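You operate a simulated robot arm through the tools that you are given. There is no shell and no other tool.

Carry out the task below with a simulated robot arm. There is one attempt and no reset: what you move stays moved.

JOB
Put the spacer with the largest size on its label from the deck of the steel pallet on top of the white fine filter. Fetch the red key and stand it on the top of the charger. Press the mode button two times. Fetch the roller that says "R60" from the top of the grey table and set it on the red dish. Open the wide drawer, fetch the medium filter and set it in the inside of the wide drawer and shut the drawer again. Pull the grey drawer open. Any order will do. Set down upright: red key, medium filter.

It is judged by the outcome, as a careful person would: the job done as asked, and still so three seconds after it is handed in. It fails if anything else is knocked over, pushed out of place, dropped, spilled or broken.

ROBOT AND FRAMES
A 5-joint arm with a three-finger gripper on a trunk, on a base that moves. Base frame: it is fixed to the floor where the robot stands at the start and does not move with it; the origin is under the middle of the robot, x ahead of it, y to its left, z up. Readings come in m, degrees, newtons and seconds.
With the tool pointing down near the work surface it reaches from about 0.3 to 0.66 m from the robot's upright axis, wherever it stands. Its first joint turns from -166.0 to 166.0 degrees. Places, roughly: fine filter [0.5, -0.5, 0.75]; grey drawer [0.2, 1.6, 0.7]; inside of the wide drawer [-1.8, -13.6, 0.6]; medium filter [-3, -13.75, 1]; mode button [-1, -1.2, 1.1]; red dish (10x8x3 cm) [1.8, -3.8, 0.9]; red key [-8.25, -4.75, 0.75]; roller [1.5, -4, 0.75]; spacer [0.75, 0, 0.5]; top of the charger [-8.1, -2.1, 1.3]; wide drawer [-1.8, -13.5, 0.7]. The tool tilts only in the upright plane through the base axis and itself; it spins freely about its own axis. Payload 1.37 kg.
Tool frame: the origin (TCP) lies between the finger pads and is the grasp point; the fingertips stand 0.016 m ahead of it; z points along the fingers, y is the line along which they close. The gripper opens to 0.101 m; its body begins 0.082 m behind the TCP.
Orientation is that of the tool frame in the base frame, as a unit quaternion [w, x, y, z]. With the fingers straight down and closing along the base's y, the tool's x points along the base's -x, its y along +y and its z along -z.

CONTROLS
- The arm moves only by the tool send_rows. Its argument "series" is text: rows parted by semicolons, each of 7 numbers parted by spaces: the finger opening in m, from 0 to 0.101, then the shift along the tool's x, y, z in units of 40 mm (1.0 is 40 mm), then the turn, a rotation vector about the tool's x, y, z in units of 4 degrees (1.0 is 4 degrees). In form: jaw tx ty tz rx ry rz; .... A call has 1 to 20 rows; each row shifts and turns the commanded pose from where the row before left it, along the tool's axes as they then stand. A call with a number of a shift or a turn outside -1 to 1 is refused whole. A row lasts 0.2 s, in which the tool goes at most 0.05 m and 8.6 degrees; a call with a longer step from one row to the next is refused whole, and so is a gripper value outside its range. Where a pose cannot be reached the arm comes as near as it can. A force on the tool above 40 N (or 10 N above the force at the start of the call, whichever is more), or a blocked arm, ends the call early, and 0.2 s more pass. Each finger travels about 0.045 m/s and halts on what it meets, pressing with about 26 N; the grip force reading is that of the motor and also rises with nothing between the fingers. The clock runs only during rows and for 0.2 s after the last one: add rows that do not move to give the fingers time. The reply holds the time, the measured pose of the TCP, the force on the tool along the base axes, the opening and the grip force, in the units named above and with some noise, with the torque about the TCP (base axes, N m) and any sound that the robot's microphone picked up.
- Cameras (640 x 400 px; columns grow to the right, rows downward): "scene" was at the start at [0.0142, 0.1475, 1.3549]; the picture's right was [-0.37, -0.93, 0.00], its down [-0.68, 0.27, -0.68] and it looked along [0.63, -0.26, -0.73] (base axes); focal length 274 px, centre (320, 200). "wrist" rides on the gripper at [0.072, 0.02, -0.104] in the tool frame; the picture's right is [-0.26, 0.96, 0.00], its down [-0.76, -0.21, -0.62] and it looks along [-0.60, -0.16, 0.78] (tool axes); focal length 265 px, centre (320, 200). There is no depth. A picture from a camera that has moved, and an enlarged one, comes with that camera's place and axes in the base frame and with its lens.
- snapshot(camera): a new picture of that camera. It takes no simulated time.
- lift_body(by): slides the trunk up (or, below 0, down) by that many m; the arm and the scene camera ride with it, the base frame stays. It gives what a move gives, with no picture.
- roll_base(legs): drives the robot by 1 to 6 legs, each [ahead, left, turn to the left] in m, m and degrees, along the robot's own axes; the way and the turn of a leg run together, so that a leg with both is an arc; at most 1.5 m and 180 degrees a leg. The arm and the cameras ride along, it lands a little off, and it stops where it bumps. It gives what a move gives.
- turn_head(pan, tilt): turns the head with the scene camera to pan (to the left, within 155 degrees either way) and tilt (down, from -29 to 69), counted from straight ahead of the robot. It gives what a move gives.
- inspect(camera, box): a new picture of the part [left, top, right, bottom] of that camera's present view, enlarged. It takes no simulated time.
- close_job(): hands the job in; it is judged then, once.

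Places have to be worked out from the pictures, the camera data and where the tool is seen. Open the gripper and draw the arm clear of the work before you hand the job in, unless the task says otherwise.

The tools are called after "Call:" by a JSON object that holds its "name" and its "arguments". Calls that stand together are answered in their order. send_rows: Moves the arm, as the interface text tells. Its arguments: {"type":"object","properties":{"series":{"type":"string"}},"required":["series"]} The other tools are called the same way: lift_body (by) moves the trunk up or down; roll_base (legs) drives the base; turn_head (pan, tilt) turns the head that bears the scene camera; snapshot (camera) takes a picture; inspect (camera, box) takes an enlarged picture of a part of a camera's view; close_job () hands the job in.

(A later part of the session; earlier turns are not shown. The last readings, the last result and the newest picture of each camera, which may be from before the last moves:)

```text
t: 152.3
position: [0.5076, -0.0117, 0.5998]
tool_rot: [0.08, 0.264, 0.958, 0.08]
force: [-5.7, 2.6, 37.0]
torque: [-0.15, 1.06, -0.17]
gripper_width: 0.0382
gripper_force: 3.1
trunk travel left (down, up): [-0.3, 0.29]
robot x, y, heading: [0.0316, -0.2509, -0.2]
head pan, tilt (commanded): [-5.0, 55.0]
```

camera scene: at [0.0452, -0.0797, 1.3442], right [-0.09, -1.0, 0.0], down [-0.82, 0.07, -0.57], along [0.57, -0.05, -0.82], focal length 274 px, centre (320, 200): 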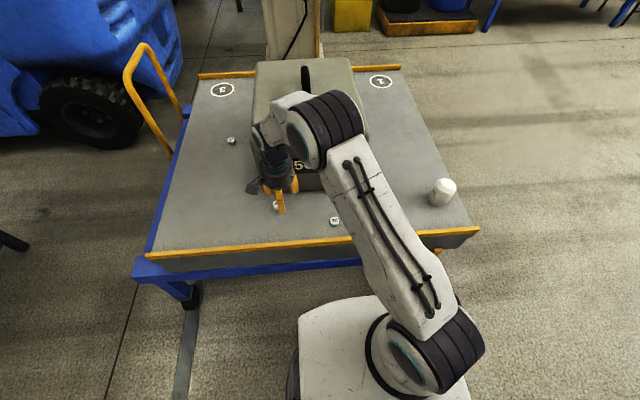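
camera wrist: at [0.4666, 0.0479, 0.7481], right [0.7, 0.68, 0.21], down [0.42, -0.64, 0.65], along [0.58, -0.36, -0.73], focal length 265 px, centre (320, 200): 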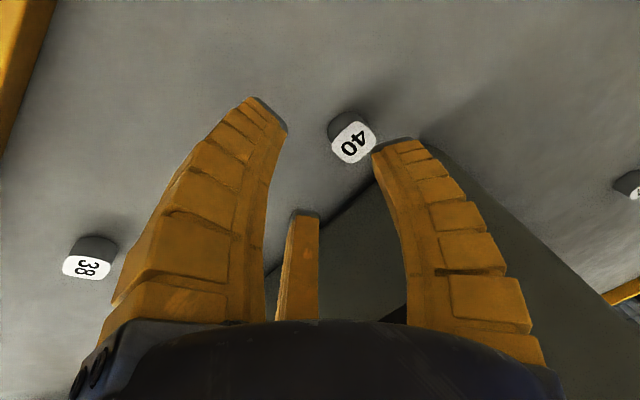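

Deck contact occurs at TCP z≈0.6045 with this jaw, so the earlier grasp at 0.614 was too high. I lift 3 cm and move over the spacer for a closer look.

Call:
{"name": "send_rows", "arguments": {"series": "0.033 -0.048 0.076 -0.365 0 0 0;0.033 -0.048 0.076 -0.365 0 0 0;0.033 -0.203 0.462 0.125 0 0 0;0.033 -0.203 0.462 0.125 0 0 0;0.033 -0.203 0.462 0.125 0 0 0;0.033 0 0 0 0 0 0"}}

Call:
{"name": "snapshot", "arguments": {"camera": "wrist"}}

```text
t: 153.7
position: [0.5596, 0.0249, 0.6245]
tool_rot: [0.078, 0.265, 0.958, 0.08]
force: [-0.1, 0.7, -0.6]
torque: [0.0, -0.03, -0.02]
gripper_width: 0.0379
gripper_force: 2.7
trunk travel left (down, up): [-0.3, 0.29]
robot x, y, heading: [0.0277, -0.2503, -0.1]
head pan, tilt (commanded): [-5.0, 55.0]
```

```text
taken
camera wrist: at [0.4886, 0.0662, 0.7235], right [0.7, 0.68, 0.21], down [0.42, -0.64, 0.65], along [0.58, -0.36, -0.73], focal length 265 px, centre (320, 200)
```

wrist: 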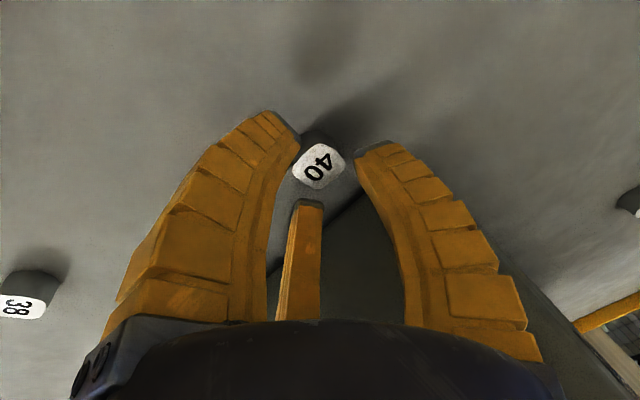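

Spacer center [0.5625,0.026] is right on the tool axis. Descend to z≈0.605 and close.

Call:
{"name": "send_rows", "arguments": {"series": "0.033 0.031 -0.05 0.237 0 0 0;0.033 0.031 -0.05 0.237 0 0 0;0.033 0 0 0 0 0 0;0.0 0 0 0 0 0 0;0.0 0 0 0 0 0 0;0.0 0 0 0 0 0 0;0.0 0 0 0 0 0 0"}}

Call:
{"name": "snapshot", "arguments": {"camera": "wrist"}}

```text
t: 155.3
position: [0.5596, 0.0244, 0.6063]
tool_rot: [0.079, 0.263, 0.958, 0.081]
force: [-0.6, -0.6, 7.1]
torque: [-0.04, 0.04, 0.01]
gripper_width: 0.0247
gripper_force: 26.2
trunk travel left (down, up): [-0.3, 0.29]
robot x, y, heading: [0.0336, -0.2495, -0.5]
head pan, tilt (commanded): [-5.0, 55.0]
```

```text
taken
camera wrist: at [0.4882, 0.0652, 0.705], right [0.7, 0.68, 0.22], down [0.42, -0.64, 0.65], along [0.58, -0.36, -0.73], focal length 265 px, centre (320, 200)
```

wrist: 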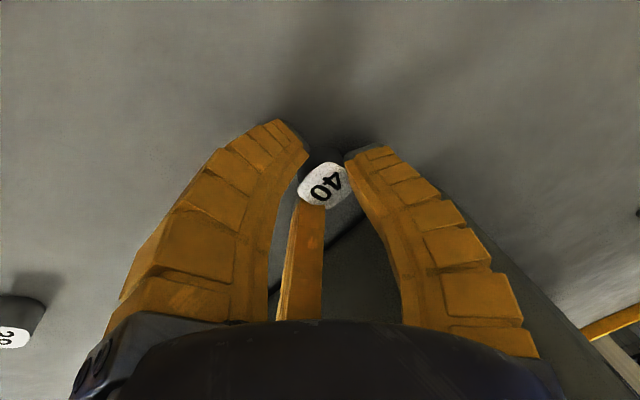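

Spacer gripped (24.7 mm). I lift it straight, back away from the weight and up to z≈0.85.

Call:
{"name": "send_rows", "arguments": {"series": "0.0 -0.097 0.153 -0.728 0 0 0;0.0 0.151 -0.266 -0.765 0 0 0;0.0 0.151 -0.266 -0.765 0 0 0;0.0 0.151 -0.266 -0.765 0 0 0;0.0 0.151 -0.266 -0.765 0 0 0;0.0 0.151 -0.266 -0.765 0 0 0;0.0 0.151 -0.266 -0.765 0 0 0;0.0 0.151 -0.266 -0.765 0 0 0;0.0 0.151 -0.266 -0.765 0 0 0"}}

Call:
{"name": "snapshot", "arguments": {"camera": "wrist"}}

```text
t: 157.3
position: [0.4343, -0.0567, 0.8538]
tool_rot: [0.079, 0.264, 0.958, 0.078]
force: [0.4, -0.2, -0.3]
torque: [0.0, 0.0, -0.04]
gripper_width: 0.0001
gripper_force: 26.2
out of reach, approached as far as the arm can: row 2, 3, 5, 7
trunk travel left (down, up): [-0.3, 0.29]
robot x, y, heading: [0.0307, -0.2533, -0.4]
head pan, tilt (commanded): [-5.0, 55.0]
```

```text
taken
camera wrist: at [0.3633, -0.0151, 0.9511], right [0.7, 0.68, 0.21], down [0.42, -0.64, 0.65], along [0.58, -0.36, -0.73], focal length 265 px, centre (320, 200)
```

wrist: 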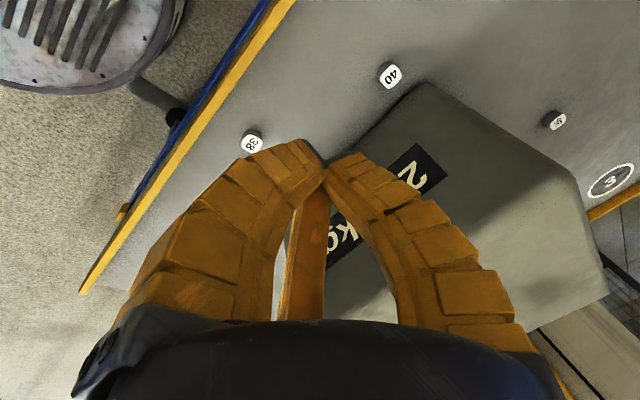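

The spacer slipped out and is still standing on the deck. I'll cage it with the same open-finger pose and drag it away from the weight, so I can then grasp it vertically and deeper.

Call:
{"name": "send_rows", "arguments": {"series": "0.033 -0.107 0.262 0.807 0 0 0;0.033 -0.107 0.262 0.807 0 0 0;0.033 -0.107 0.262 0.807 0 0 0;0.033 -0.107 0.262 0.807 0 0 0;0.033 -0.107 0.262 0.807 0 0 0;0.033 -0.107 0.262 0.807 0 0 0;0.033 -0.107 0.262 0.807 0 0 0;0.033 -0.107 0.262 0.807 0 0 0;0.033 0 0 0 0 0 0"}}

Call:
{"name": "snapshot", "arguments": {"camera": "wrist"}}

```text
t: 159.3
position: [0.5577, 0.0192, 0.6211]
tool_rot: [0.079, 0.263, 0.958, 0.079]
force: [0.1, 0.0, -0.3]
torque: [0.01, -0.02, -0.03]
gripper_width: 0.0374
gripper_force: 3.5
out of reach, approached as far as the arm can: row 1
trunk travel left (down, up): [-0.3, 0.29]
robot x, y, heading: [0.0329, -0.2505, -0.1]
head pan, tilt (commanded): [-5.0, 55.0]
```

```text
taken
camera wrist: at [0.4873, 0.0606, 0.7182], right [0.7, 0.68, 0.21], down [0.42, -0.64, 0.65], along [0.58, -0.36, -0.73], focal length 265 px, centre (320, 200)
```

wrist: 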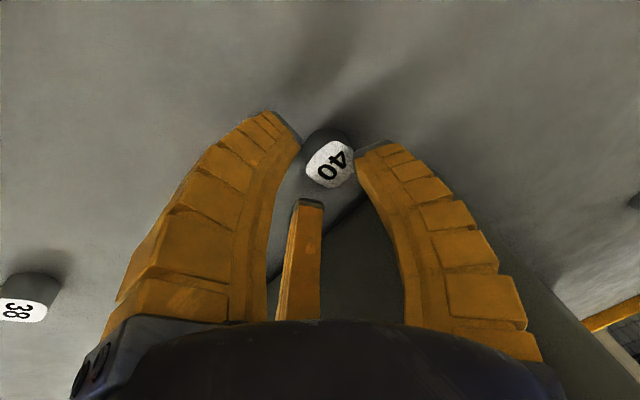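

Spacer at [0.562,0.027]; small correction, descend to cage it, then drag it ~9 cm toward me.

Call:
{"name": "send_rows", "arguments": {"series": "0.033 0.042 0.162 0.03 0 0 0;0.033 0.025 -0.04 0.188 0 0 0;0.033 0.025 -0.04 0.188 0 0 0;0.033 0 0 0 0 0 0;0.033 0.252 -0.289 -0.095 0 0 0;0.033 0.252 -0.289 -0.095 0 0 0;0.033 0.252 -0.289 -0.095 0 0 0;0.033 0.252 -0.289 -0.095 0 0 0;0.033 0.252 -0.289 -0.095 0 0 0;0.033 0.252 -0.289 -0.095 0 0 0;0.033 0 0 0 0 0 0"}}

Call:
{"name": "snapshot", "arguments": {"camera": "wrist"}}

```text
t: 161.7
position: [0.4793, -0.02, 0.6073]
tool_rot: [0.077, 0.264, 0.958, 0.081]
force: [-0.1, -0.7, 0.1]
torque: [-0.01, 0.0, -0.02]
gripper_width: 0.038
gripper_force: 3.2
out of reach, approached as far as the arm can: row 5, 6, 7, 8, 9, 10
trunk travel left (down, up): [-0.3, 0.29]
robot x, y, heading: [0.0354, -0.2469, -0.1]
head pan, tilt (commanded): [-5.0, 55.0]
```

```text
taken
camera wrist: at [0.4078, 0.0202, 0.7054], right [0.7, 0.68, 0.22], down [0.42, -0.64, 0.64], along [0.58, -0.36, -0.73], focal length 265 px, centre (320, 200)
```

wrist: 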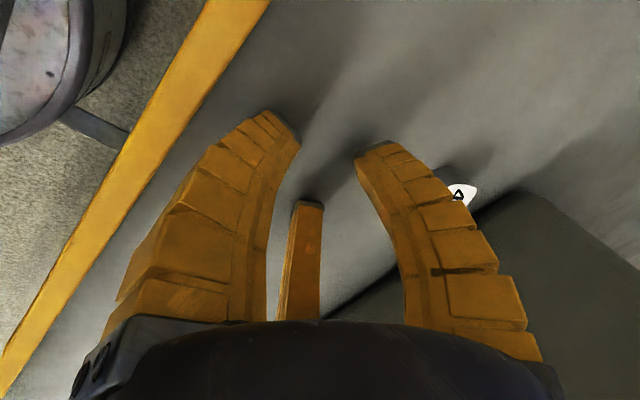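

The spacer slipped through a finger gap but moved ~1 cm toward me, to about [0.55,0.02]. I lift, reduce the tilt to 8°, and look again.

Call:
{"name": "send_rows", "arguments": {"series": "0.04 -0.08 0.128 -0.606 0 0 0;0.04 -0.08 0.128 -0.606 0 0 0;0.04 0 0 0 0.845 0.534 0;0.04 0 0 0 0.423 0.267 0;0.04 0 0 0 0 0 0"}}

Call:
{"name": "snapshot", "arguments": {"camera": "wrist"}}

```text
t: 162.9
position: [0.4833, -0.0259, 0.6568]
tool_rot: [0.041, 0.265, 0.962, 0.042]
force: [-0.7, -0.1, -0.4]
torque: [-0.01, -0.01, -0.03]
gripper_width: 0.0445
gripper_force: 2.9
out of reach, approached as far as the arm can: row 1, 2
trunk travel left (down, up): [-0.3, 0.29]
robot x, y, heading: [0.0309, -0.25, 0.0]
head pan, tilt (commanded): [-5.0, 55.0]
```

```text
taken
camera wrist: at [0.4214, 0.0208, 0.7586], right [0.72, 0.69, 0.11], down [0.48, -0.6, 0.64], along [0.51, -0.4, -0.76], focal length 265 px, centre (320, 200)
```

wrist: 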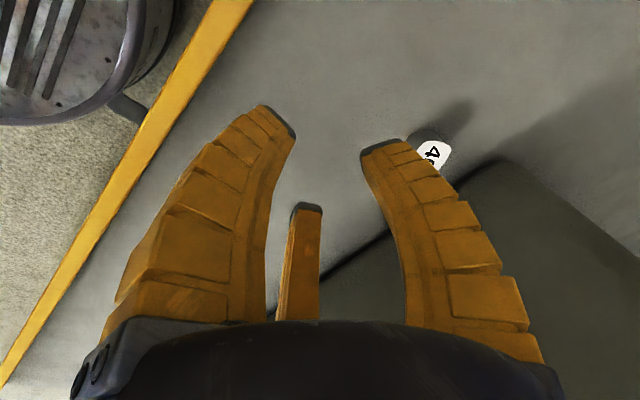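

Spacer measured at [0.5545,0.019]. I move over it with the smaller tilt, watching for contact with the weight.

Call:
{"name": "send_rows", "arguments": {"series": "0.036 -0.309 0.6075 0.08 0 0 0;0.036 -0.309 0.6075 0.08 0 0 0;0.036 -0.309 0.6075 0.08 0 0 0;0.036 0.019 -0.035 0.335 0 0 0;0.036 0.019 -0.035 0.335 0 0 0;0.036 0 0 0 0 0 0"}}

Call:
{"name": "snapshot", "arguments": {"camera": "wrist"}}

```text
t: 164.3
position: [0.5534, 0.0168, 0.6294]
tool_rot: [0.041, 0.265, 0.962, 0.042]
force: [0.0, 0.0, -0.9]
torque: [0.01, 0.04, -0.02]
gripper_width: 0.0403
gripper_force: 3.4
trunk travel left (down, up): [-0.3, 0.29]
robot x, y, heading: [0.035, -0.2486, 0.1]
head pan, tilt (commanded): [-5.0, 55.0]
```

```text
taken
camera wrist: at [0.4917, 0.0641, 0.7312], right [0.72, 0.69, 0.11], down [0.48, -0.6, 0.64], along [0.51, -0.4, -0.76], focal length 265 px, centre (320, 200)
```

wrist: 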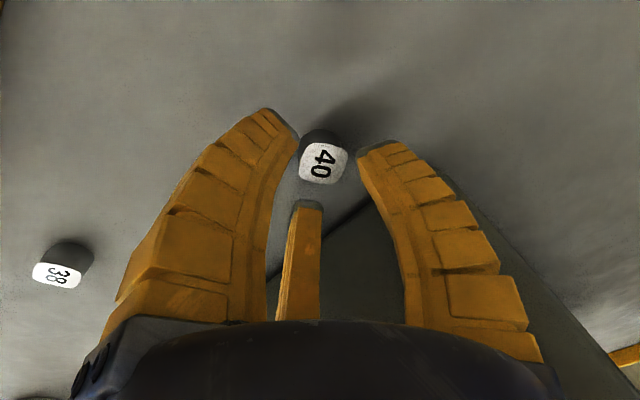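

No contact with the weight, and the spacer is nearly centered. Small correction, descend to z≈0.602 and close.

Call:
{"name": "send_rows", "arguments": {"series": "0.036 -0.04 0.08 0 0 0 0;0.035 0.019 -0.035 0.335 0 0 0;0.035 0.019 -0.035 0.335 0 0 0;0.035 0 0 0 0 0 0"}}

Call:
{"name": "snapshot", "arguments": {"camera": "wrist"}}

```text
t: 165.3
position: [0.5547, 0.0197, 0.6033]
tool_rot: [0.042, 0.264, 0.963, 0.043]
force: [-15.9, 0.4, 7.4]
torque: [0.02, -2.01, 0.23]
gripper_width: 0.0397
gripper_force: 3.5
trunk travel left (down, up): [-0.3, 0.29]
robot x, y, heading: [0.0321, -0.25, 0.2]
head pan, tilt (commanded): [-5.0, 55.0]
```

```text
taken
camera wrist: at [0.4925, 0.0665, 0.7059], right [0.71, 0.69, 0.12], down [0.48, -0.6, 0.64], along [0.51, -0.4, -0.76], focal length 265 px, centre (320, 200)
```

wrist: 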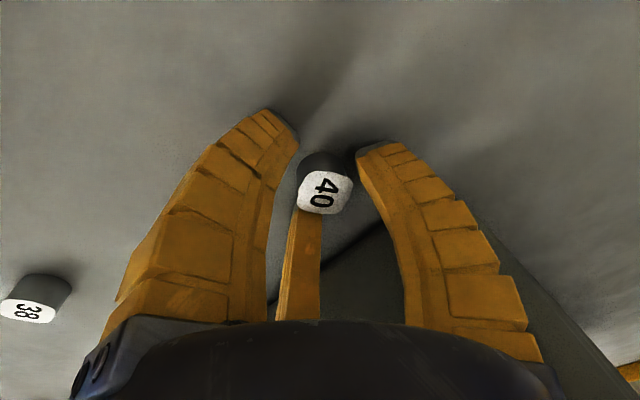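

The wrist lightly touches the weight (16 N). I ease back 4 mm and close on the spacer, following down slightly.

Call:
{"name": "send_rows", "arguments": {"series": "0.033 0.085 -0.05 0.03 0 0 0;0.028 0 0 0.03 0 0 0;0.02 0 0 0.03 0 0 0;0.0 0 0 0 0 0 0;0.0 0 0 0 0 0 0;0.0 0 0 0 0 0 0"}}

Call:
{"name": "snapshot", "arguments": {"camera": "wrist"}}

```text
t: 166.7
position: [0.5544, 0.0197, 0.6009]
tool_rot: [0.043, 0.266, 0.962, 0.044]
force: [2.8, -1.7, 17.8]
torque: [-0.07, 0.09, 0.06]
gripper_width: 0.027
gripper_force: 26.1
trunk travel left (down, up): [-0.3, 0.29]
robot x, y, heading: [0.0326, -0.2511, -0.5]
head pan, tilt (commanded): [-5.0, 55.0]
```

```text
taken
camera wrist: at [0.4913, 0.0658, 0.7032], right [0.72, 0.69, 0.12], down [0.48, -0.61, 0.64], along [0.51, -0.4, -0.76], focal length 265 px, centre (320, 200)
```

wrist: 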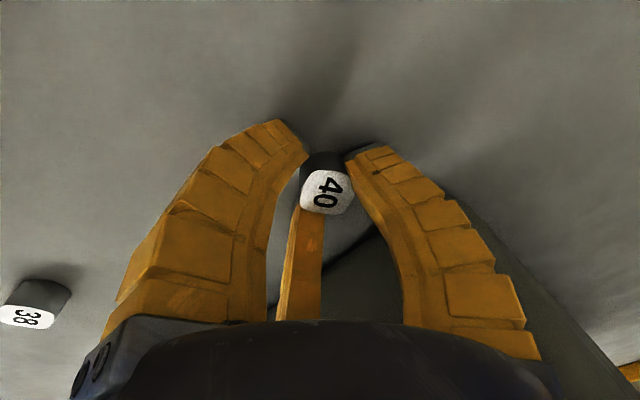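

Firm grip at 27 mm, deeper now. Lift a few centimeters and verify it comes along.

Call:
{"name": "send_rows", "arguments": {"series": "0.0 0.06 -0.089 -0.5 0 0 0;0.0 0.06 -0.089 -0.5 0 0 0;0.0 0 0 0 0 0 0"}}

Call:
{"name": "snapshot", "arguments": {"camera": "wrist"}}

```text
t: 167.5
position: [0.5402, 0.0132, 0.6384]
tool_rot: [0.041, 0.265, 0.962, 0.042]
force: [-0.2, 1.4, 0.5]
torque: [0.03, 0.01, 0.0]
gripper_width: 0.0235
gripper_force: 25.9
trunk travel left (down, up): [-0.3, 0.29]
robot x, y, heading: [0.0342, -0.2496, -0.1]
head pan, tilt (commanded): [-5.0, 55.0]
```

```text
taken
camera wrist: at [0.4786, 0.0602, 0.74], right [0.72, 0.69, 0.11], down [0.48, -0.6, 0.64], along [0.51, -0.4, -0.76], focal length 265 px, centre (320, 200)
```

wrist: 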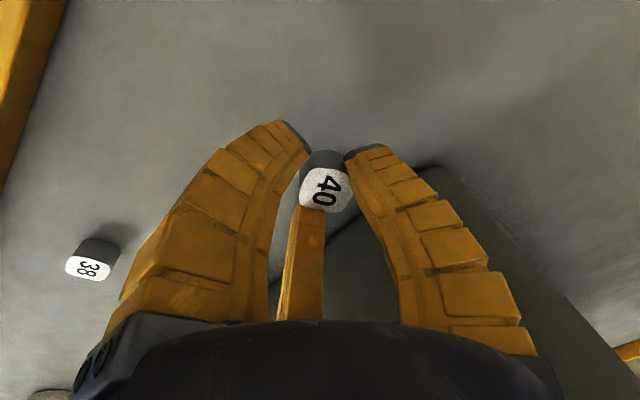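

The spacer is held. I lift and retract to radius 0.44, z≈0.82.

Call:
{"name": "send_rows", "arguments": {"series": "0.0 0.232 -0.389 -0.815 0 0 0;0.0 0.232 -0.389 -0.815 0 0 0;0.0 0.232 -0.389 -0.815 0 0 0;0.0 0.232 -0.389 -0.815 0 0 0;0.0 0.232 -0.389 -0.815 0 0 0;0.0 0.232 -0.389 -0.815 0 0 0"}}

Call:
{"name": "snapshot", "arguments": {"camera": "wrist"}}

```text
t: 168.9
position: [0.4244, -0.0463, 0.8184]
tool_rot: [0.041, 0.265, 0.962, 0.043]
force: [0.4, 0.4, -0.6]
torque: [-0.03, 0.03, -0.04]
gripper_width: 0.0234
gripper_force: 26.1
trunk travel left (down, up): [-0.3, 0.29]
robot x, y, heading: [0.036, -0.2502, -0.1]
head pan, tilt (commanded): [-5.0, 55.0]
```

```text
taken
camera wrist: at [0.3629, -0.0008, 0.9213], right [0.72, 0.69, 0.11], down [0.48, -0.6, 0.64], along [0.51, -0.4, -0.76], focal length 265 px, centre (320, 200)
```

wrist: 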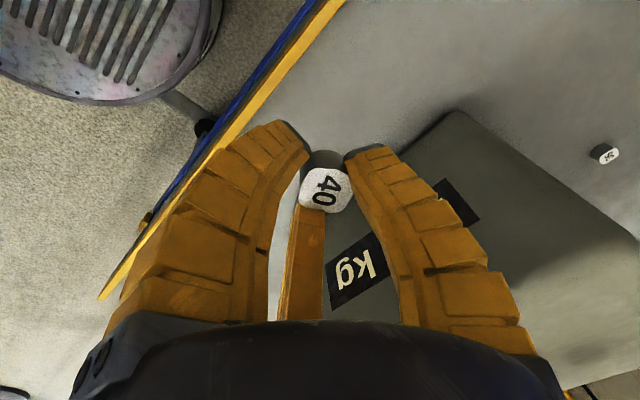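

Held stably. Now rotate the whole arm rigidly by about −56° to face the filter.

Call:
{"name": "send_rows", "arguments": {"series": "0.0 -0.635 -0.4315 -0.008 0.0566 -0.1026 0.9912;0.0 -0.635 -0.4315 -0.008 0.0566 -0.1026 0.9912;0.0 -0.635 -0.4315 -0.008 0.0566 -0.1026 0.9912;0.0 -0.635 -0.4315 -0.008 0.0566 -0.1026 0.9912;0.0 -0.635 -0.4315 -0.008 0.0566 -0.1026 0.9912;0.0 -0.635 -0.4315 -0.008 0.0566 -0.1026 0.9912;0.0 -0.635 -0.4315 -0.008 0.0566 -0.1026 0.9912;0.0 -0.635 -0.4315 -0.008 0.0566 -0.1026 0.9912;0.0 -0.635 -0.4315 -0.008 0.0566 -0.1026 0.9912;0.0 -0.635 -0.4315 -0.008 0.0566 -0.1026 0.9912;0.0 -0.635 -0.4315 -0.008 0.0566 -0.1026 0.9912;0.0 -0.635 -0.4315 -0.008 0.0566 -0.1026 0.9912;0.0 -0.635 -0.4315 -0.008 0.0566 -0.1026 0.9912;0.0 -0.635 -0.4315 -0.008 0.0566 -0.1026 0.9912"}}

Call:
{"name": "snapshot", "arguments": {"camera": "wrist"}}

Call:
{"name": "snapshot", "arguments": {"camera": "scene"}}

```text
t: 171.9
position: [0.4167, -0.4621, 0.8214]
tool_rot: [0.06, 0.685, 0.726, 0.011]
force: [0.6, -0.4, -0.6]
torque: [0.0, 0.01, 0.0]
gripper_width: 0.0233
gripper_force: 26.2
trunk travel left (down, up): [-0.3, 0.29]
robot x, y, heading: [0.036, -0.2526, 0.0]
head pan, tilt (commanded): [-5.0, 55.0]
```

```text
taken
camera wrist: at [0.4221, -0.3822, 0.922], right [0.97, -0.21, 0.12], down [-0.23, -0.72, 0.65], along [-0.05, -0.66, -0.75], focal length 265 px, centre (320, 200)
```

wrist: 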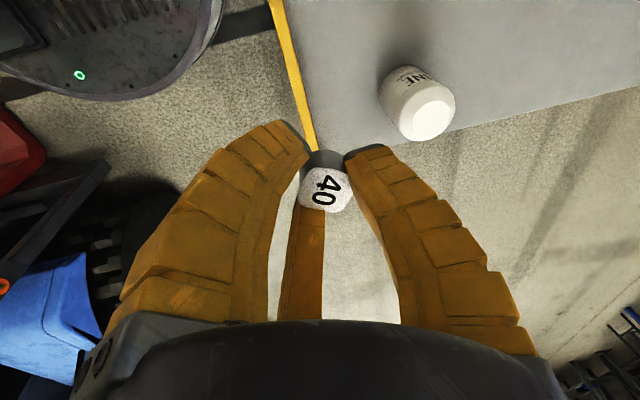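

```text
taken
camera scene: at [0.045, -0.0799, 1.3442], right [-0.09, -1.0, 0.0], down [-0.82, 0.07, -0.57], along [0.57, -0.05, -0.82], focal length 274 px, centre (320, 200)
```

scene: 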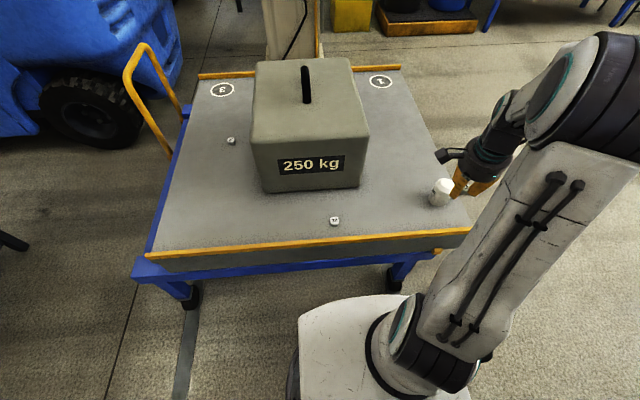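

Spacer still held; filter top is at about [0.538,-0.516,0.675]. I move above it at z≈0.77 and re-check alignment.

Call:
{"name": "send_rows", "arguments": {"series": "0.0 -0.288 0.55 0.327 0 0 0;0.0 -0.288 0.55 0.327 0 0 0;0.0 -0.288 0.55 0.327 0 0 0;0.0 -0.288 0.55 0.327 0 0 0;0.0 -0.288 0.55 0.327 0 0 0;0.0 0 0 0 0 0 0"}}

Call:
{"name": "snapshot", "arguments": {"camera": "wrist"}}

Call:
{"name": "inspect", "arguments": {"camera": "scene", "box": [390, 120, 510, 220]}}

```text
t: 173.3
position: [0.537, -0.5138, 0.7721]
tool_rot: [0.061, 0.685, 0.726, 0.013]
force: [0.4, -1.4, -0.2]
torque: [-0.01, 0.02, 0.01]
gripper_width: 0.023
gripper_force: 25.6
trunk travel left (down, up): [-0.3, 0.29]
robot x, y, heading: [0.0314, -0.2461, 0.0]
head pan, tilt (commanded): [-5.0, 55.0]
```

```text
taken
camera wrist: at [0.5417, -0.4362, 0.8728], right [0.97, -0.21, 0.12], down [-0.23, -0.73, 0.65], along [-0.05, -0.66, -0.75], focal length 265 px, centre (320, 200)
```

wrist: 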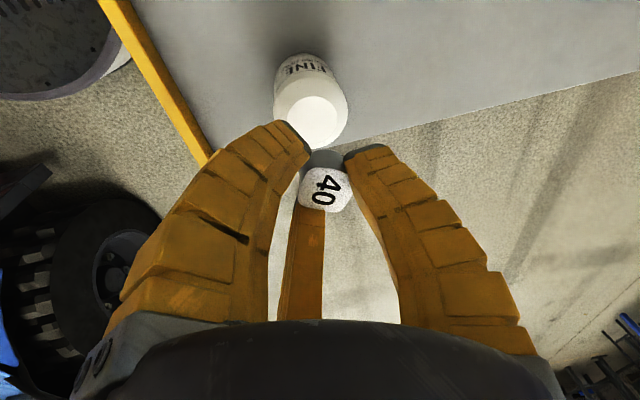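

```text
4.00 times, centred on (450, 170) of scene
camera zoom: at [0.0453, -0.08, 1.3442], right [-0.09, -1.0, 0.0], down [-0.82, 0.07, -0.57], along [0.57, -0.05, -0.82], focal length 1095 px, centre (-200, 320)
```

zoom: 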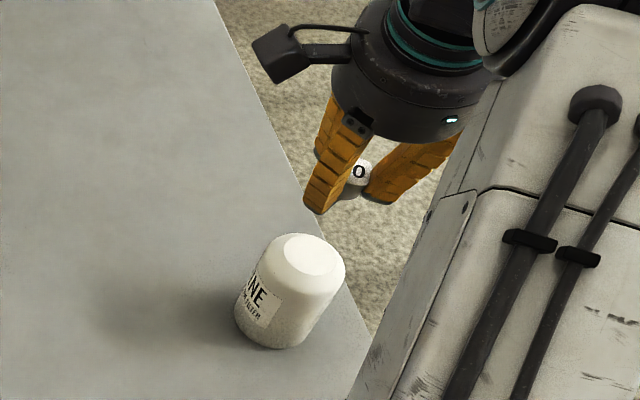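

Comparing both views, the filter center is about [0.542,-0.526], so the spacer must shift ~11 mm in −y. I correct that while descending to just above the filter.

Call:
{"name": "send_rows", "arguments": {"series": "0.0 -0.06 -0.051 0.503 0 0 0;0.0 -0.06 -0.051 0.503 0 0 0;0.0 -0.06 -0.051 0.503 0 0 0;0.0 0 0 0 0 0 0"}}

Call:
{"name": "snapshot", "arguments": {"camera": "wrist"}}

Call:
{"name": "inspect", "arguments": {"camera": "scene", "box": [400, 130, 500, 220]}}

```text
t: 174.3
position: [0.5369, -0.5268, 0.7124]
tool_rot: [0.061, 0.685, 0.726, 0.012]
force: [-0.4, -1.1, -0.8]
torque: [0.03, 0.01, -0.02]
gripper_width: 0.0229
gripper_force: 25.7
trunk travel left (down, up): [-0.3, 0.29]
robot x, y, heading: [0.0344, -0.2485, -0.1]
head pan, tilt (commanded): [-5.0, 55.0]
```

```text
taken
camera wrist: at [0.542, -0.4474, 0.8121], right [0.97, -0.21, 0.12], down [-0.23, -0.73, 0.65], along [-0.05, -0.66, -0.75], focal length 265 px, centre (320, 200)
```

wrist: 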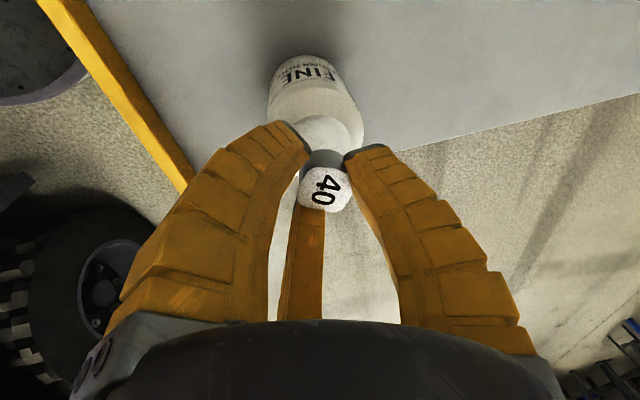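

```text
4.44 times, centred on (450, 175) of scene
camera zoom: at [0.0452, -0.08, 1.3442], right [-0.09, -1.0, 0.0], down [-0.82, 0.07, -0.57], along [0.57, -0.05, -0.82], focal length 1216 px, centre (-258, 311)
```

zoom: 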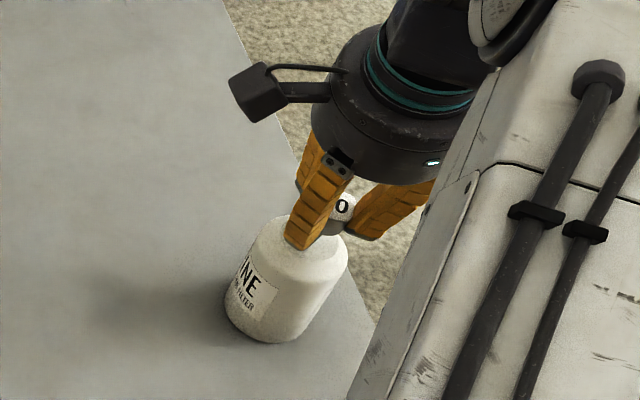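

Alignment looks good in both views. I lower 1.8 cm, then feel for contact in 3 mm steps.

Call:
{"name": "send_rows", "arguments": {"series": "0.0 0.016 -0.022 0.223 0 0 0;0.0 0.016 -0.022 0.223 0 0 0;0.0 0 0 0 0 0 0"}}

Call:
{"name": "send_rows", "arguments": {"series": "0.0 0.005 -0.007 0.075 0 0 0;0.0 0 0 0 0 0 0"}}

Call:
{"name": "send_rows", "arguments": {"series": "0.0 0.005 -0.007 0.075 0 0 0;0.0 0 0 0 0 0 0"}}

```text
t: 175.1
position: [0.5369, -0.5252, 0.6946]
tool_rot: [0.061, 0.685, 0.726, 0.013]
force: [0.2, 0.8, -0.1]
torque: [0.0, 0.03, 0.0]
gripper_width: 0.0228
gripper_force: 26.0
trunk travel left (down, up): [-0.3, 0.29]
robot x, y, heading: [0.0303, -0.2498, -0.1]
head pan, tilt (commanded): [-5.0, 55.0]
```

```text
t: 175.7
position: [0.5374, -0.5263, 0.6912]
tool_rot: [0.061, 0.685, 0.726, 0.013]
force: [-0.5, 0.6, 3.0]
torque: [0.04, 0.02, -0.01]
gripper_width: 0.0225
gripper_force: 25.6
trunk travel left (down, up): [-0.3, 0.29]
robot x, y, heading: [0.0318, -0.251, -0.1]
head pan, tilt (commanded): [-5.0, 55.0]
```

```text
t: 176.3
position: [0.54, -0.5265, 0.6903]
tool_rot: [0.063, 0.685, 0.725, 0.013]
force: [0.2, -1.5, 12.1]
torque: [-0.02, 0.13, 0.03]
gripper_width: 0.0229
gripper_force: 26.0
trunk travel left (down, up): [-0.3, 0.29]
robot x, y, heading: [0.0275, -0.2482, -0.2]
head pan, tilt (commanded): [-5.0, 55.0]
```

Contact felt at z≈0.691 (12 N). I release gently, easing up slightly as the fingers open.

Call:
{"name": "send_rows", "arguments": {"series": "0.0 -0.002 0.003 -0.04 0 0 0;0.026 0 0 0 0 0 0;0.03 0 0 0 0 0 0;0.034 0 0 -0.05 0 0 0;0.036 0 0 -0.05 0 0 0;0.036 0 0 0 0 0 0"}}

Call:
{"name": "snapshot", "arguments": {"camera": "wrist"}}

Call:
{"name": "inspect", "arguments": {"camera": "scene", "box": [400, 130, 500, 220]}}

```text
t: 177.7
position: [0.5375, -0.5252, 0.6924]
tool_rot: [0.06, 0.686, 0.725, 0.013]
force: [0.1, 0.4, -0.2]
torque: [0.0, -0.01, -0.02]
gripper_width: 0.0402
gripper_force: 3.4
trunk travel left (down, up): [-0.3, 0.29]
robot x, y, heading: [0.0355, -0.2489, -0.1]
head pan, tilt (commanded): [-5.0, 55.0]
```

```text
taken
camera wrist: at [0.5421, -0.447, 0.7943], right [0.97, -0.21, 0.12], down [-0.23, -0.73, 0.65], along [-0.05, -0.66, -0.75], focal length 265 px, centre (320, 200)
```

wrist: 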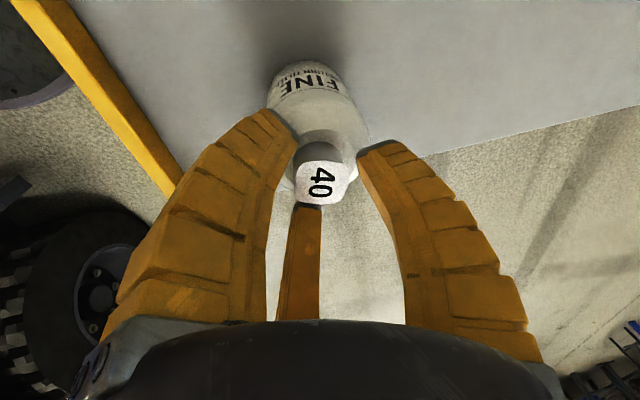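

```text
4.44 times, centred on (450, 175) of scene
camera zoom: at [0.045, -0.0799, 1.3441], right [-0.09, -1.0, 0.0], down [-0.82, 0.07, -0.57], along [0.57, -0.05, -0.82], focal length 1216 px, centre (-258, 311)
```

zoom: 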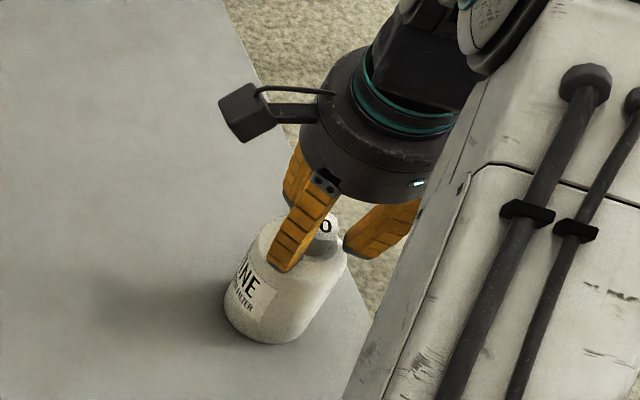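

The spacer rests on the filter top, fingers clear. I raise straight up and check.

Call:
{"name": "send_rows", "arguments": {"series": "0.038 -0.018 0.025 -0.248 0 0 0;0.04 -0.036 0.049 -0.496 0 0 0;0.04 -0.036 0.049 -0.496 0 0 0;0.05 -0.036 0.049 -0.496 0 0 0;0.06 -0.054 0.074 -0.74 0 0 0;0.06 -0.054 0.074 -0.74 0 0 0;0.06 0 0 0 0 0 0"}}

Call:
{"name": "snapshot", "arguments": {"camera": "wrist"}}

Call:
{"name": "inspect", "arguments": {"camera": "scene", "box": [390, 130, 500, 220]}}

```text
t: 179.3
position: [0.535, -0.5262, 0.8243]
tool_rot: [0.06, 0.686, 0.725, 0.012]
force: [-0.3, 0.1, -0.4]
torque: [0.01, 0.01, 0.02]
gripper_width: 0.0635
gripper_force: 2.6
trunk travel left (down, up): [-0.3, 0.29]
robot x, y, heading: [0.0316, -0.2508, -0.0]
head pan, tilt (commanded): [-5.0, 55.0]
```

```text
taken
camera wrist: at [0.5409, -0.4484, 0.9249], right [0.97, -0.21, 0.12], down [-0.23, -0.72, 0.65], along [-0.05, -0.66, -0.75], focal length 265 px, centre (320, 200)
```

wrist: 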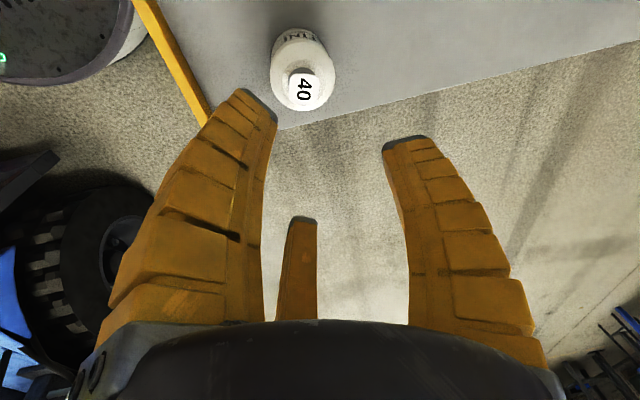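

```text
4.44 times, centred on (445, 175) of scene
camera zoom: at [0.0449, -0.0798, 1.3442], right [-0.09, -1.0, 0.0], down [-0.82, 0.07, -0.57], along [0.57, -0.05, -0.82], focal length 1216 px, centre (-236, 311)
```

zoom: 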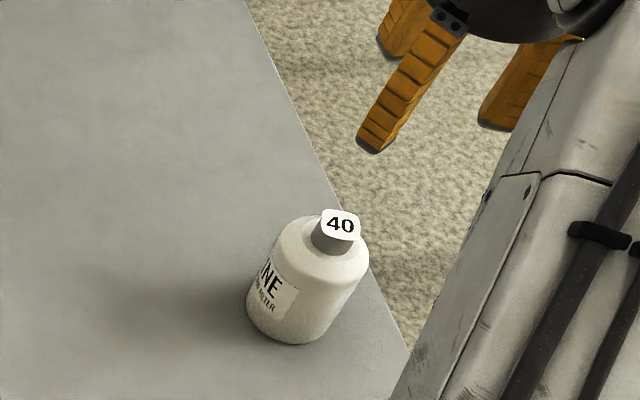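

Spacer 40 sits nicely on the filter. Now I raise the arm to safe height and look for the mode button near [-1,-1.2,1.1].

Call:
{"name": "send_rows", "arguments": {"series": "0.06 -0.07 0.1 -0.98 0 0 0;0.06 -0.07 0.1 -0.98 0 0 0;0.06 -0.07 0.1 -0.98 0 0 0;0.06 -0.07 0.1 -0.98 0 0 0;0.06 0.2 -0.8 -0.2 0 0 0;0.06 0.2 -0.8 -0.2 0 0 0;0.06 0.2 -0.8 -0.2 0 0 0"}}

Call:
{"name": "turn_head", "arguments": {"pan": -130, "tilt": 15}}

Call:
{"name": "snapshot", "arguments": {"camera": "scene"}}

```text
t: 180.9
position: [0.437, -0.5056, 0.993]
tool_rot: [0.061, 0.685, 0.726, 0.008]
force: [0.4, 0.0, -0.6]
torque: [0.02, 0.0, 0.02]
gripper_width: 0.0633
gripper_force: 2.8
trunk travel left (down, up): [-0.3, 0.29]
robot x, y, heading: [0.0272, -0.2517, -0.0]
head pan, tilt (commanded): [-5.0, 55.0]
```

```text
t: 183.0
position: [0.4392, -0.5072, 0.9936]
tool_rot: [0.061, 0.686, 0.725, 0.008]
force: [0.1, 0.6, -0.4]
torque: [-0.02, 0.01, 0.02]
gripper_width: 0.0633
gripper_force: 2.6
trunk travel left (down, up): [-0.3, 0.29]
robot x, y, heading: [0.0271, -0.2524, -0.1]
head pan, tilt (commanded): [-130.0, 15.0]
```

```text
taken
camera scene: at [-0.087, -0.1449, 1.4044], right [-0.77, 0.64, 0.0], down [0.17, 0.2, -0.97], along [-0.62, -0.74, -0.26], focal length 274 px, centre (320, 200)
```

scene: 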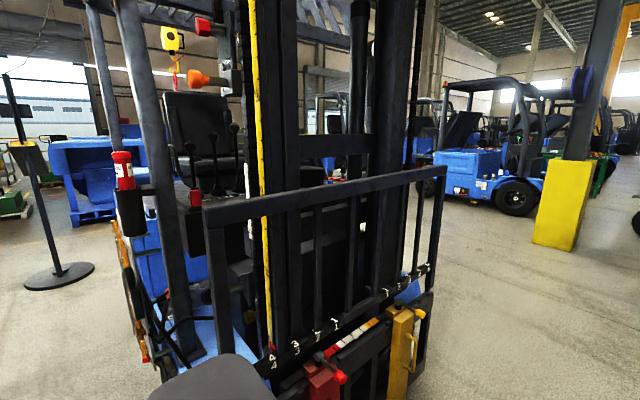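

Call:
{"name": "inspect", "arguments": {"camera": "scene", "box": [160, 80, 420, 260]}}

Call:
{"name": "inspect", "arguments": {"camera": "scene", "box": [80, 100, 240, 210]}}

```text
2.22 times, centred on (290, 170) of scene
camera zoom: at [-0.087, -0.1449, 1.4044], right [-0.77, 0.64, 0.0], down [0.17, 0.2, -0.97], along [-0.62, -0.74, -0.26], focal length 608 px, centre (387, 267)
```

zoom: 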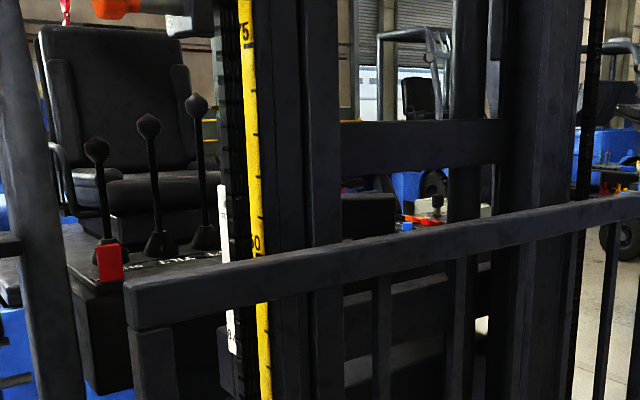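

```text
3.64 times, centred on (160, 155) of scene
camera zoom: at [-0.087, -0.1449, 1.4044], right [-0.77, 0.64, 0.0], down [0.17, 0.2, -0.97], along [-0.62, -0.74, -0.26], focal length 995 px, centre (902, 364)
```

zoom: 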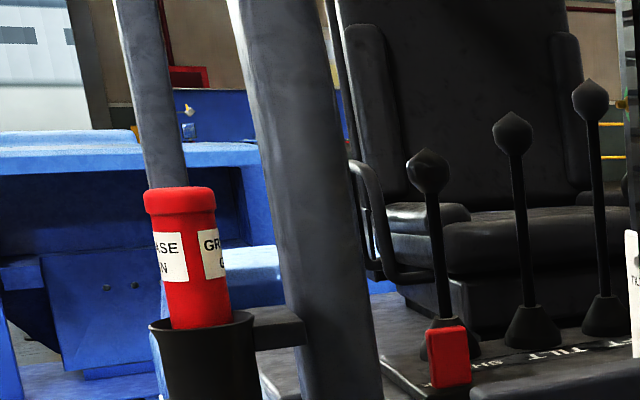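

Call:
{"name": "inspect", "arguments": {"camera": "scene", "box": [290, 150, 380, 210]}}

Call:
{"name": "turn_head", "arguments": {"pan": -140, "tilt": 30}}

Call:
{"name": "snapshot", "arguments": {"camera": "scene"}}

```text
6.67 times, centred on (335, 180) of scene
camera zoom: at [-0.087, -0.1449, 1.4044], right [-0.77, 0.64, 0.0], down [0.17, 0.2, -0.97], along [-0.62, -0.74, -0.26], focal length 1825 px, centre (220, 333)
```

zoom: 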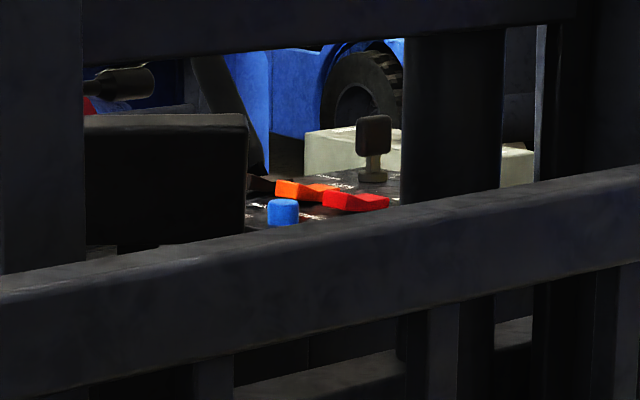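

```text
t: 183.7
position: [0.4392, -0.5065, 0.9926]
tool_rot: [0.061, 0.686, 0.725, 0.007]
force: [0.2, 0.5, -0.3]
torque: [0.0, -0.04, -0.02]
gripper_width: 0.0634
gripper_force: 2.3
trunk travel left (down, up): [-0.3, 0.29]
robot x, y, heading: [0.0319, -0.2544, -0.2]
head pan, tilt (commanded): [-140.0, 30.0]
```

```text
taken
camera scene: at [-0.0962, -0.1315, 1.3803], right [-0.64, 0.77, 0.0], down [0.38, 0.32, -0.87], along [-0.66, -0.56, -0.5], focal length 274 px, centre (320, 200)
```

scene: 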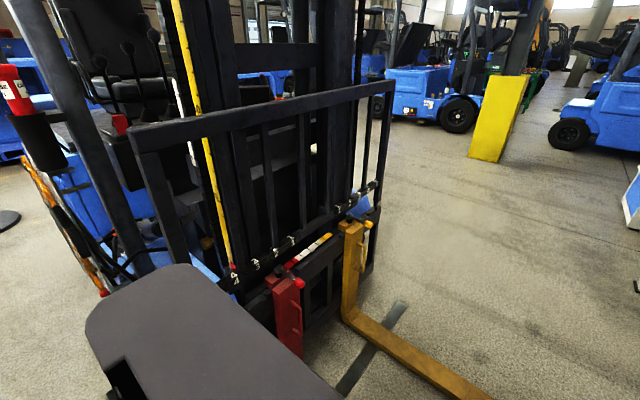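

The mode button area is a console on the forklift (facing +y, forks along +y) near [-1,-1.2,1.1]; I must reach it from the forklift's far side. First I tuck the arm to the front, then drive around the fork tips.

Call:
{"name": "send_rows", "arguments": {"series": "0.06 0.92 0 0 0 0 0;0.06 0.92 0 0 0 0 0;0.06 0.92 0 0 0 0 0;0.06 0.92 0 0 0 0 0;0.06 0.92 0 0 0 0 0;0.06 0.92 0 0 0 0 0;0.06 0.92 0 0 0 0 0"}}

Call:
{"name": "roll_base", "arguments": {"legs": [[-0.08, 0.8, 0], [-1.5, 0, 0]]}}

Call:
{"name": "turn_head", "arguments": {"pan": -70, "tilt": 25}}

Call:
{"name": "snapshot", "arguments": {"camera": "scene"}}

```text
t: 185.3
position: [0.419, -0.2738, 0.9761]
tool_rot: [0.045, 0.684, 0.727, 0.036]
force: [-0.2, -0.1, 0.6]
torque: [-0.03, -0.02, 0.04]
gripper_width: 0.0637
gripper_force: 2.6
out of reach, approached as far as the arm can: row 4, 5, 6, 7
trunk travel left (down, up): [-0.3, 0.29]
robot x, y, heading: [0.0347, -0.2465, -0.4]
head pan, tilt (commanded): [-140.0, 30.0]
```

```text
t: 192.1
position: [0.0556, 0.5998, 0.9777]
tool_rot: [0.041, 0.612, 0.789, 0.04]
force: [0.0, 0.9, 0.1]
torque: [0.01, 0.01, -0.01]
gripper_width: 0.0636
gripper_force: 2.1
trunk travel left (down, up): [-0.3, 0.29]
robot x, y, heading: [-0.3276, 0.5474, 11.0]
head pan, tilt (commanded): [-140.0, 30.0]
stopped in leg 2: the robot was blocked; the commanded pose is now the measured one
```

```text
t: 193.5
position: [0.0551, 0.5993, 0.978]
tool_rot: [0.041, 0.612, 0.789, 0.04]
force: [0.5, -0.5, -0.3]
torque: [0.0, 0.03, 0.0]
gripper_width: 0.0632
gripper_force: 3.1
trunk travel left (down, up): [-0.3, 0.29]
robot x, y, heading: [-0.3332, 0.5495, 11.1]
head pan, tilt (commanded): [-70.0, 25.0]
```

```text
taken
camera scene: at [-0.3732, 0.6324, 1.3882], right [-0.86, -0.51, 0.0], down [-0.22, 0.36, -0.91], along [0.46, -0.78, -0.42], focal length 274 px, centre (320, 200)
```

scene: 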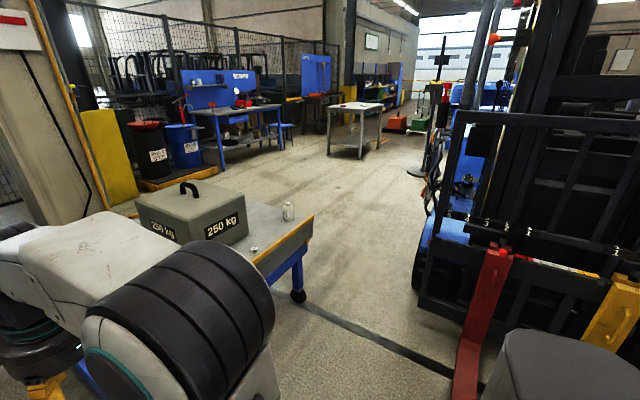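

I bumped something at x≈-0.33 (likely the red fork's tip), getting turned 11°. I'll look down at what is behind/right of me.

Call:
{"name": "turn_head", "arguments": {"pan": -150, "tilt": 55}}

Call:
{"name": "snapshot", "arguments": {"camera": "scene"}}

Call:
{"name": "turn_head", "arguments": {"pan": 150, "tilt": 50}}

Call:
{"name": "snapshot", "arguments": {"camera": "scene"}}

```text
t: 195.1
position: [0.0546, 0.5992, 0.9774]
tool_rot: [0.041, 0.612, 0.789, 0.04]
force: [0.1, -0.7, -0.3]
torque: [0.02, -0.01, -0.02]
gripper_width: 0.0631
gripper_force: 2.0
trunk travel left (down, up): [-0.3, 0.29]
robot x, y, heading: [-0.3247, 0.5474, 11.1]
head pan, tilt (commanded): [-150.0, 55.0]
```

```text
taken
camera scene: at [-0.4749, 0.6643, 1.3442], right [-0.65, 0.76, 0.0], down [0.62, 0.54, -0.57], along [-0.43, -0.38, -0.82], focal length 274 px, centre (320, 200)
```

scene: 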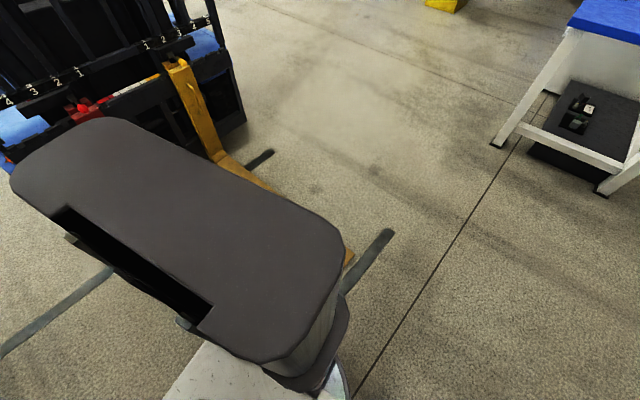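

```text
t: 199.2
position: [0.0549, 0.5986, 0.9763]
tool_rot: [0.041, 0.612, 0.789, 0.04]
force: [-0.5, 0.3, 0.4]
torque: [0.01, 0.0, 0.04]
gripper_width: 0.0631
gripper_force: 2.8
trunk travel left (down, up): [-0.3, 0.29]
robot x, y, heading: [-0.3272, 0.5504, 11.0]
head pan, tilt (commanded): [150.0, 50.0]
```

```text
taken
camera scene: at [-0.4931, 0.7368, 1.3507], right [0.33, 0.94, 0.0], down [0.72, -0.25, -0.64], along [-0.61, 0.21, -0.77], focal length 274 px, centre (320, 200)
```

scene: 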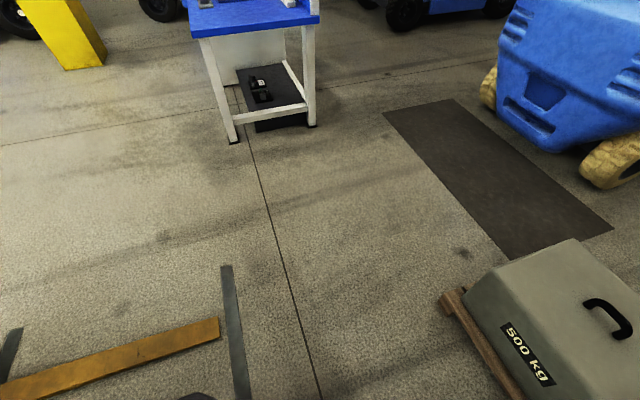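

The forks reach to y≈0.42 at x≈-0.55 and -0.98. I pull away, go out to y≈0.9, straighten, and pass behind the fork tips.

Call:
{"name": "roll_base", "arguments": {"legs": [[0.06, 0, 0], [0, 0.36, 0], [0, 0, -11]]}}

Call:
{"name": "roll_base", "arguments": {"legs": [[-1.46, 0, 0]]}}

Call:
{"name": "turn_head", "arguments": {"pan": -70, "tilt": 15}}

Call:
{"name": "snapshot", "arguments": {"camera": "scene"}}

```text
t: 202.8
position: [0.049, 0.8937, 0.977]
tool_rot: [0.044, 0.684, 0.727, 0.035]
force: [-1.0, 0.2, 0.1]
torque: [-0.01, 0.04, 0.03]
gripper_width: 0.0634
gripper_force: 2.4
trunk travel left (down, up): [-0.3, 0.29]
robot x, y, heading: [-0.3405, 0.9172, 0.0]
head pan, tilt (commanded): [150.0, 50.0]
```

```text
t: 210.0
position: [-1.3987, 0.8925, 0.9769]
tool_rot: [0.045, 0.684, 0.728, 0.036]
force: [-0.4, 0.0, 0.4]
torque: [0.03, -0.02, -0.01]
gripper_width: 0.0634
gripper_force: 2.7
trunk travel left (down, up): [-0.3, 0.29]
robot x, y, heading: [-1.7789, 0.9147, -0.0]
head pan, tilt (commanded): [150.0, 50.0]
```

```text
t: 213.1
position: [-1.3972, 0.8931, 0.9772]
tool_rot: [0.044, 0.683, 0.728, 0.036]
force: [1.1, -0.3, 0.2]
torque: [0.0, 0.02, 0.01]
gripper_width: 0.0636
gripper_force: 2.5
trunk travel left (down, up): [-0.3, 0.29]
robot x, y, heading: [-1.7864, 0.917, 0.2]
head pan, tilt (commanded): [-70.0, 15.0]
```

```text
taken
camera scene: at [-1.8124, 1.0043, 1.4044], right [-0.94, -0.34, 0.0], down [-0.09, 0.24, -0.97], along [0.33, -0.91, -0.26], focal length 274 px, centre (320, 200)
```

scene: 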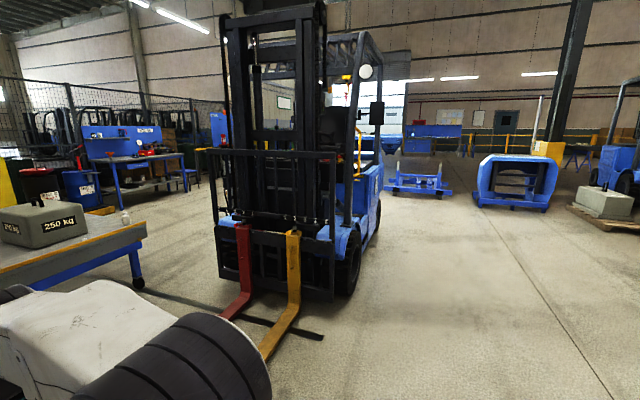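

The forklift's left side is open. I drive along it, slightly further away, to y≈-1.15 and look at the console.

Call:
{"name": "roll_base", "arguments": {"legs": [[0, -1.0, 0], [-0.15, -1.05, 0]]}}

Call:
{"name": "turn_head", "arguments": {"pan": -10, "tilt": 20}}

Call:
{"name": "snapshot", "arguments": {"camera": "scene"}}

```text
t: 223.4
position: [-1.5415, -1.166, 0.9761]
tool_rot: [0.045, 0.683, 0.728, 0.036]
force: [-0.7, 0.6, -0.6]
torque: [0.03, 0.05, -0.02]
gripper_width: 0.0633
gripper_force: 2.4
trunk travel left (down, up): [-0.3, 0.29]
robot x, y, heading: [-1.9312, -1.1451, -0.2]
head pan, tilt (commanded): [-70.0, 15.0]
```

```text
t: 224.7
position: [-1.5426, -1.1652, 0.9766]
tool_rot: [0.045, 0.683, 0.728, 0.036]
force: [-0.2, -0.1, 0.4]
torque: [-0.02, 0.02, -0.02]
gripper_width: 0.0633
gripper_force: 2.3
trunk travel left (down, up): [-0.3, 0.29]
robot x, y, heading: [-1.9274, -1.1448, 0.3]
head pan, tilt (commanded): [-10.0, 20.0]
```

```text
taken
camera scene: at [-1.8964, -0.9818, 1.3963], right [-0.17, -0.99, 0.0], down [-0.34, 0.06, -0.94], along [0.93, -0.16, -0.34], focal length 274 px, centre (320, 200)
```

scene: 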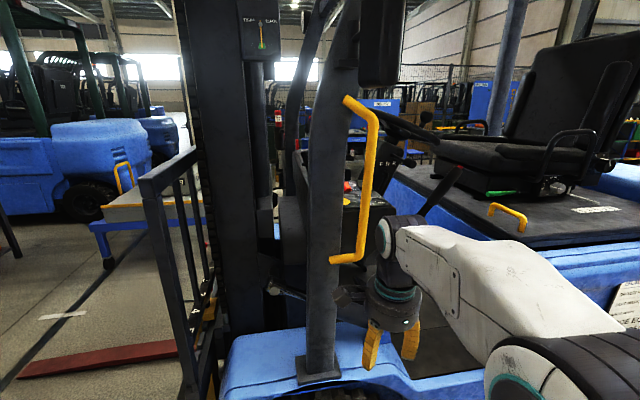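

I see the front pillar with a yellow grab handle, and a console with buttons near pixel (355,195). Zooming in.

Call:
{"name": "inspect", "arguments": {"camera": "scene", "box": [320, 120, 440, 230]}}

```text
3.64 times, centred on (380, 175) of scene
camera zoom: at [-1.8964, -0.9818, 1.3963], right [-0.17, -0.99, 0.0], down [-0.34, 0.06, -0.94], along [0.93, -0.16, -0.34], focal length 995 px, centre (102, 291)
```

zoom: 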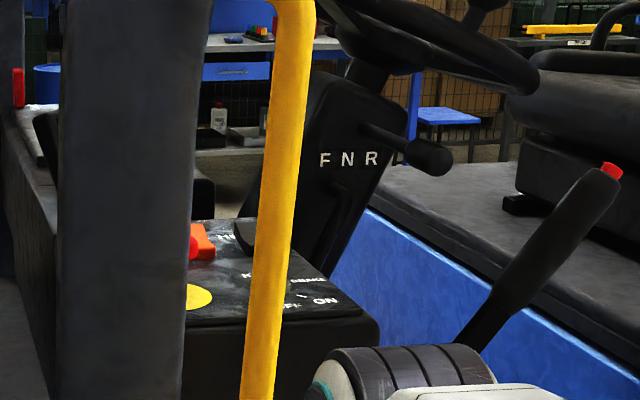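

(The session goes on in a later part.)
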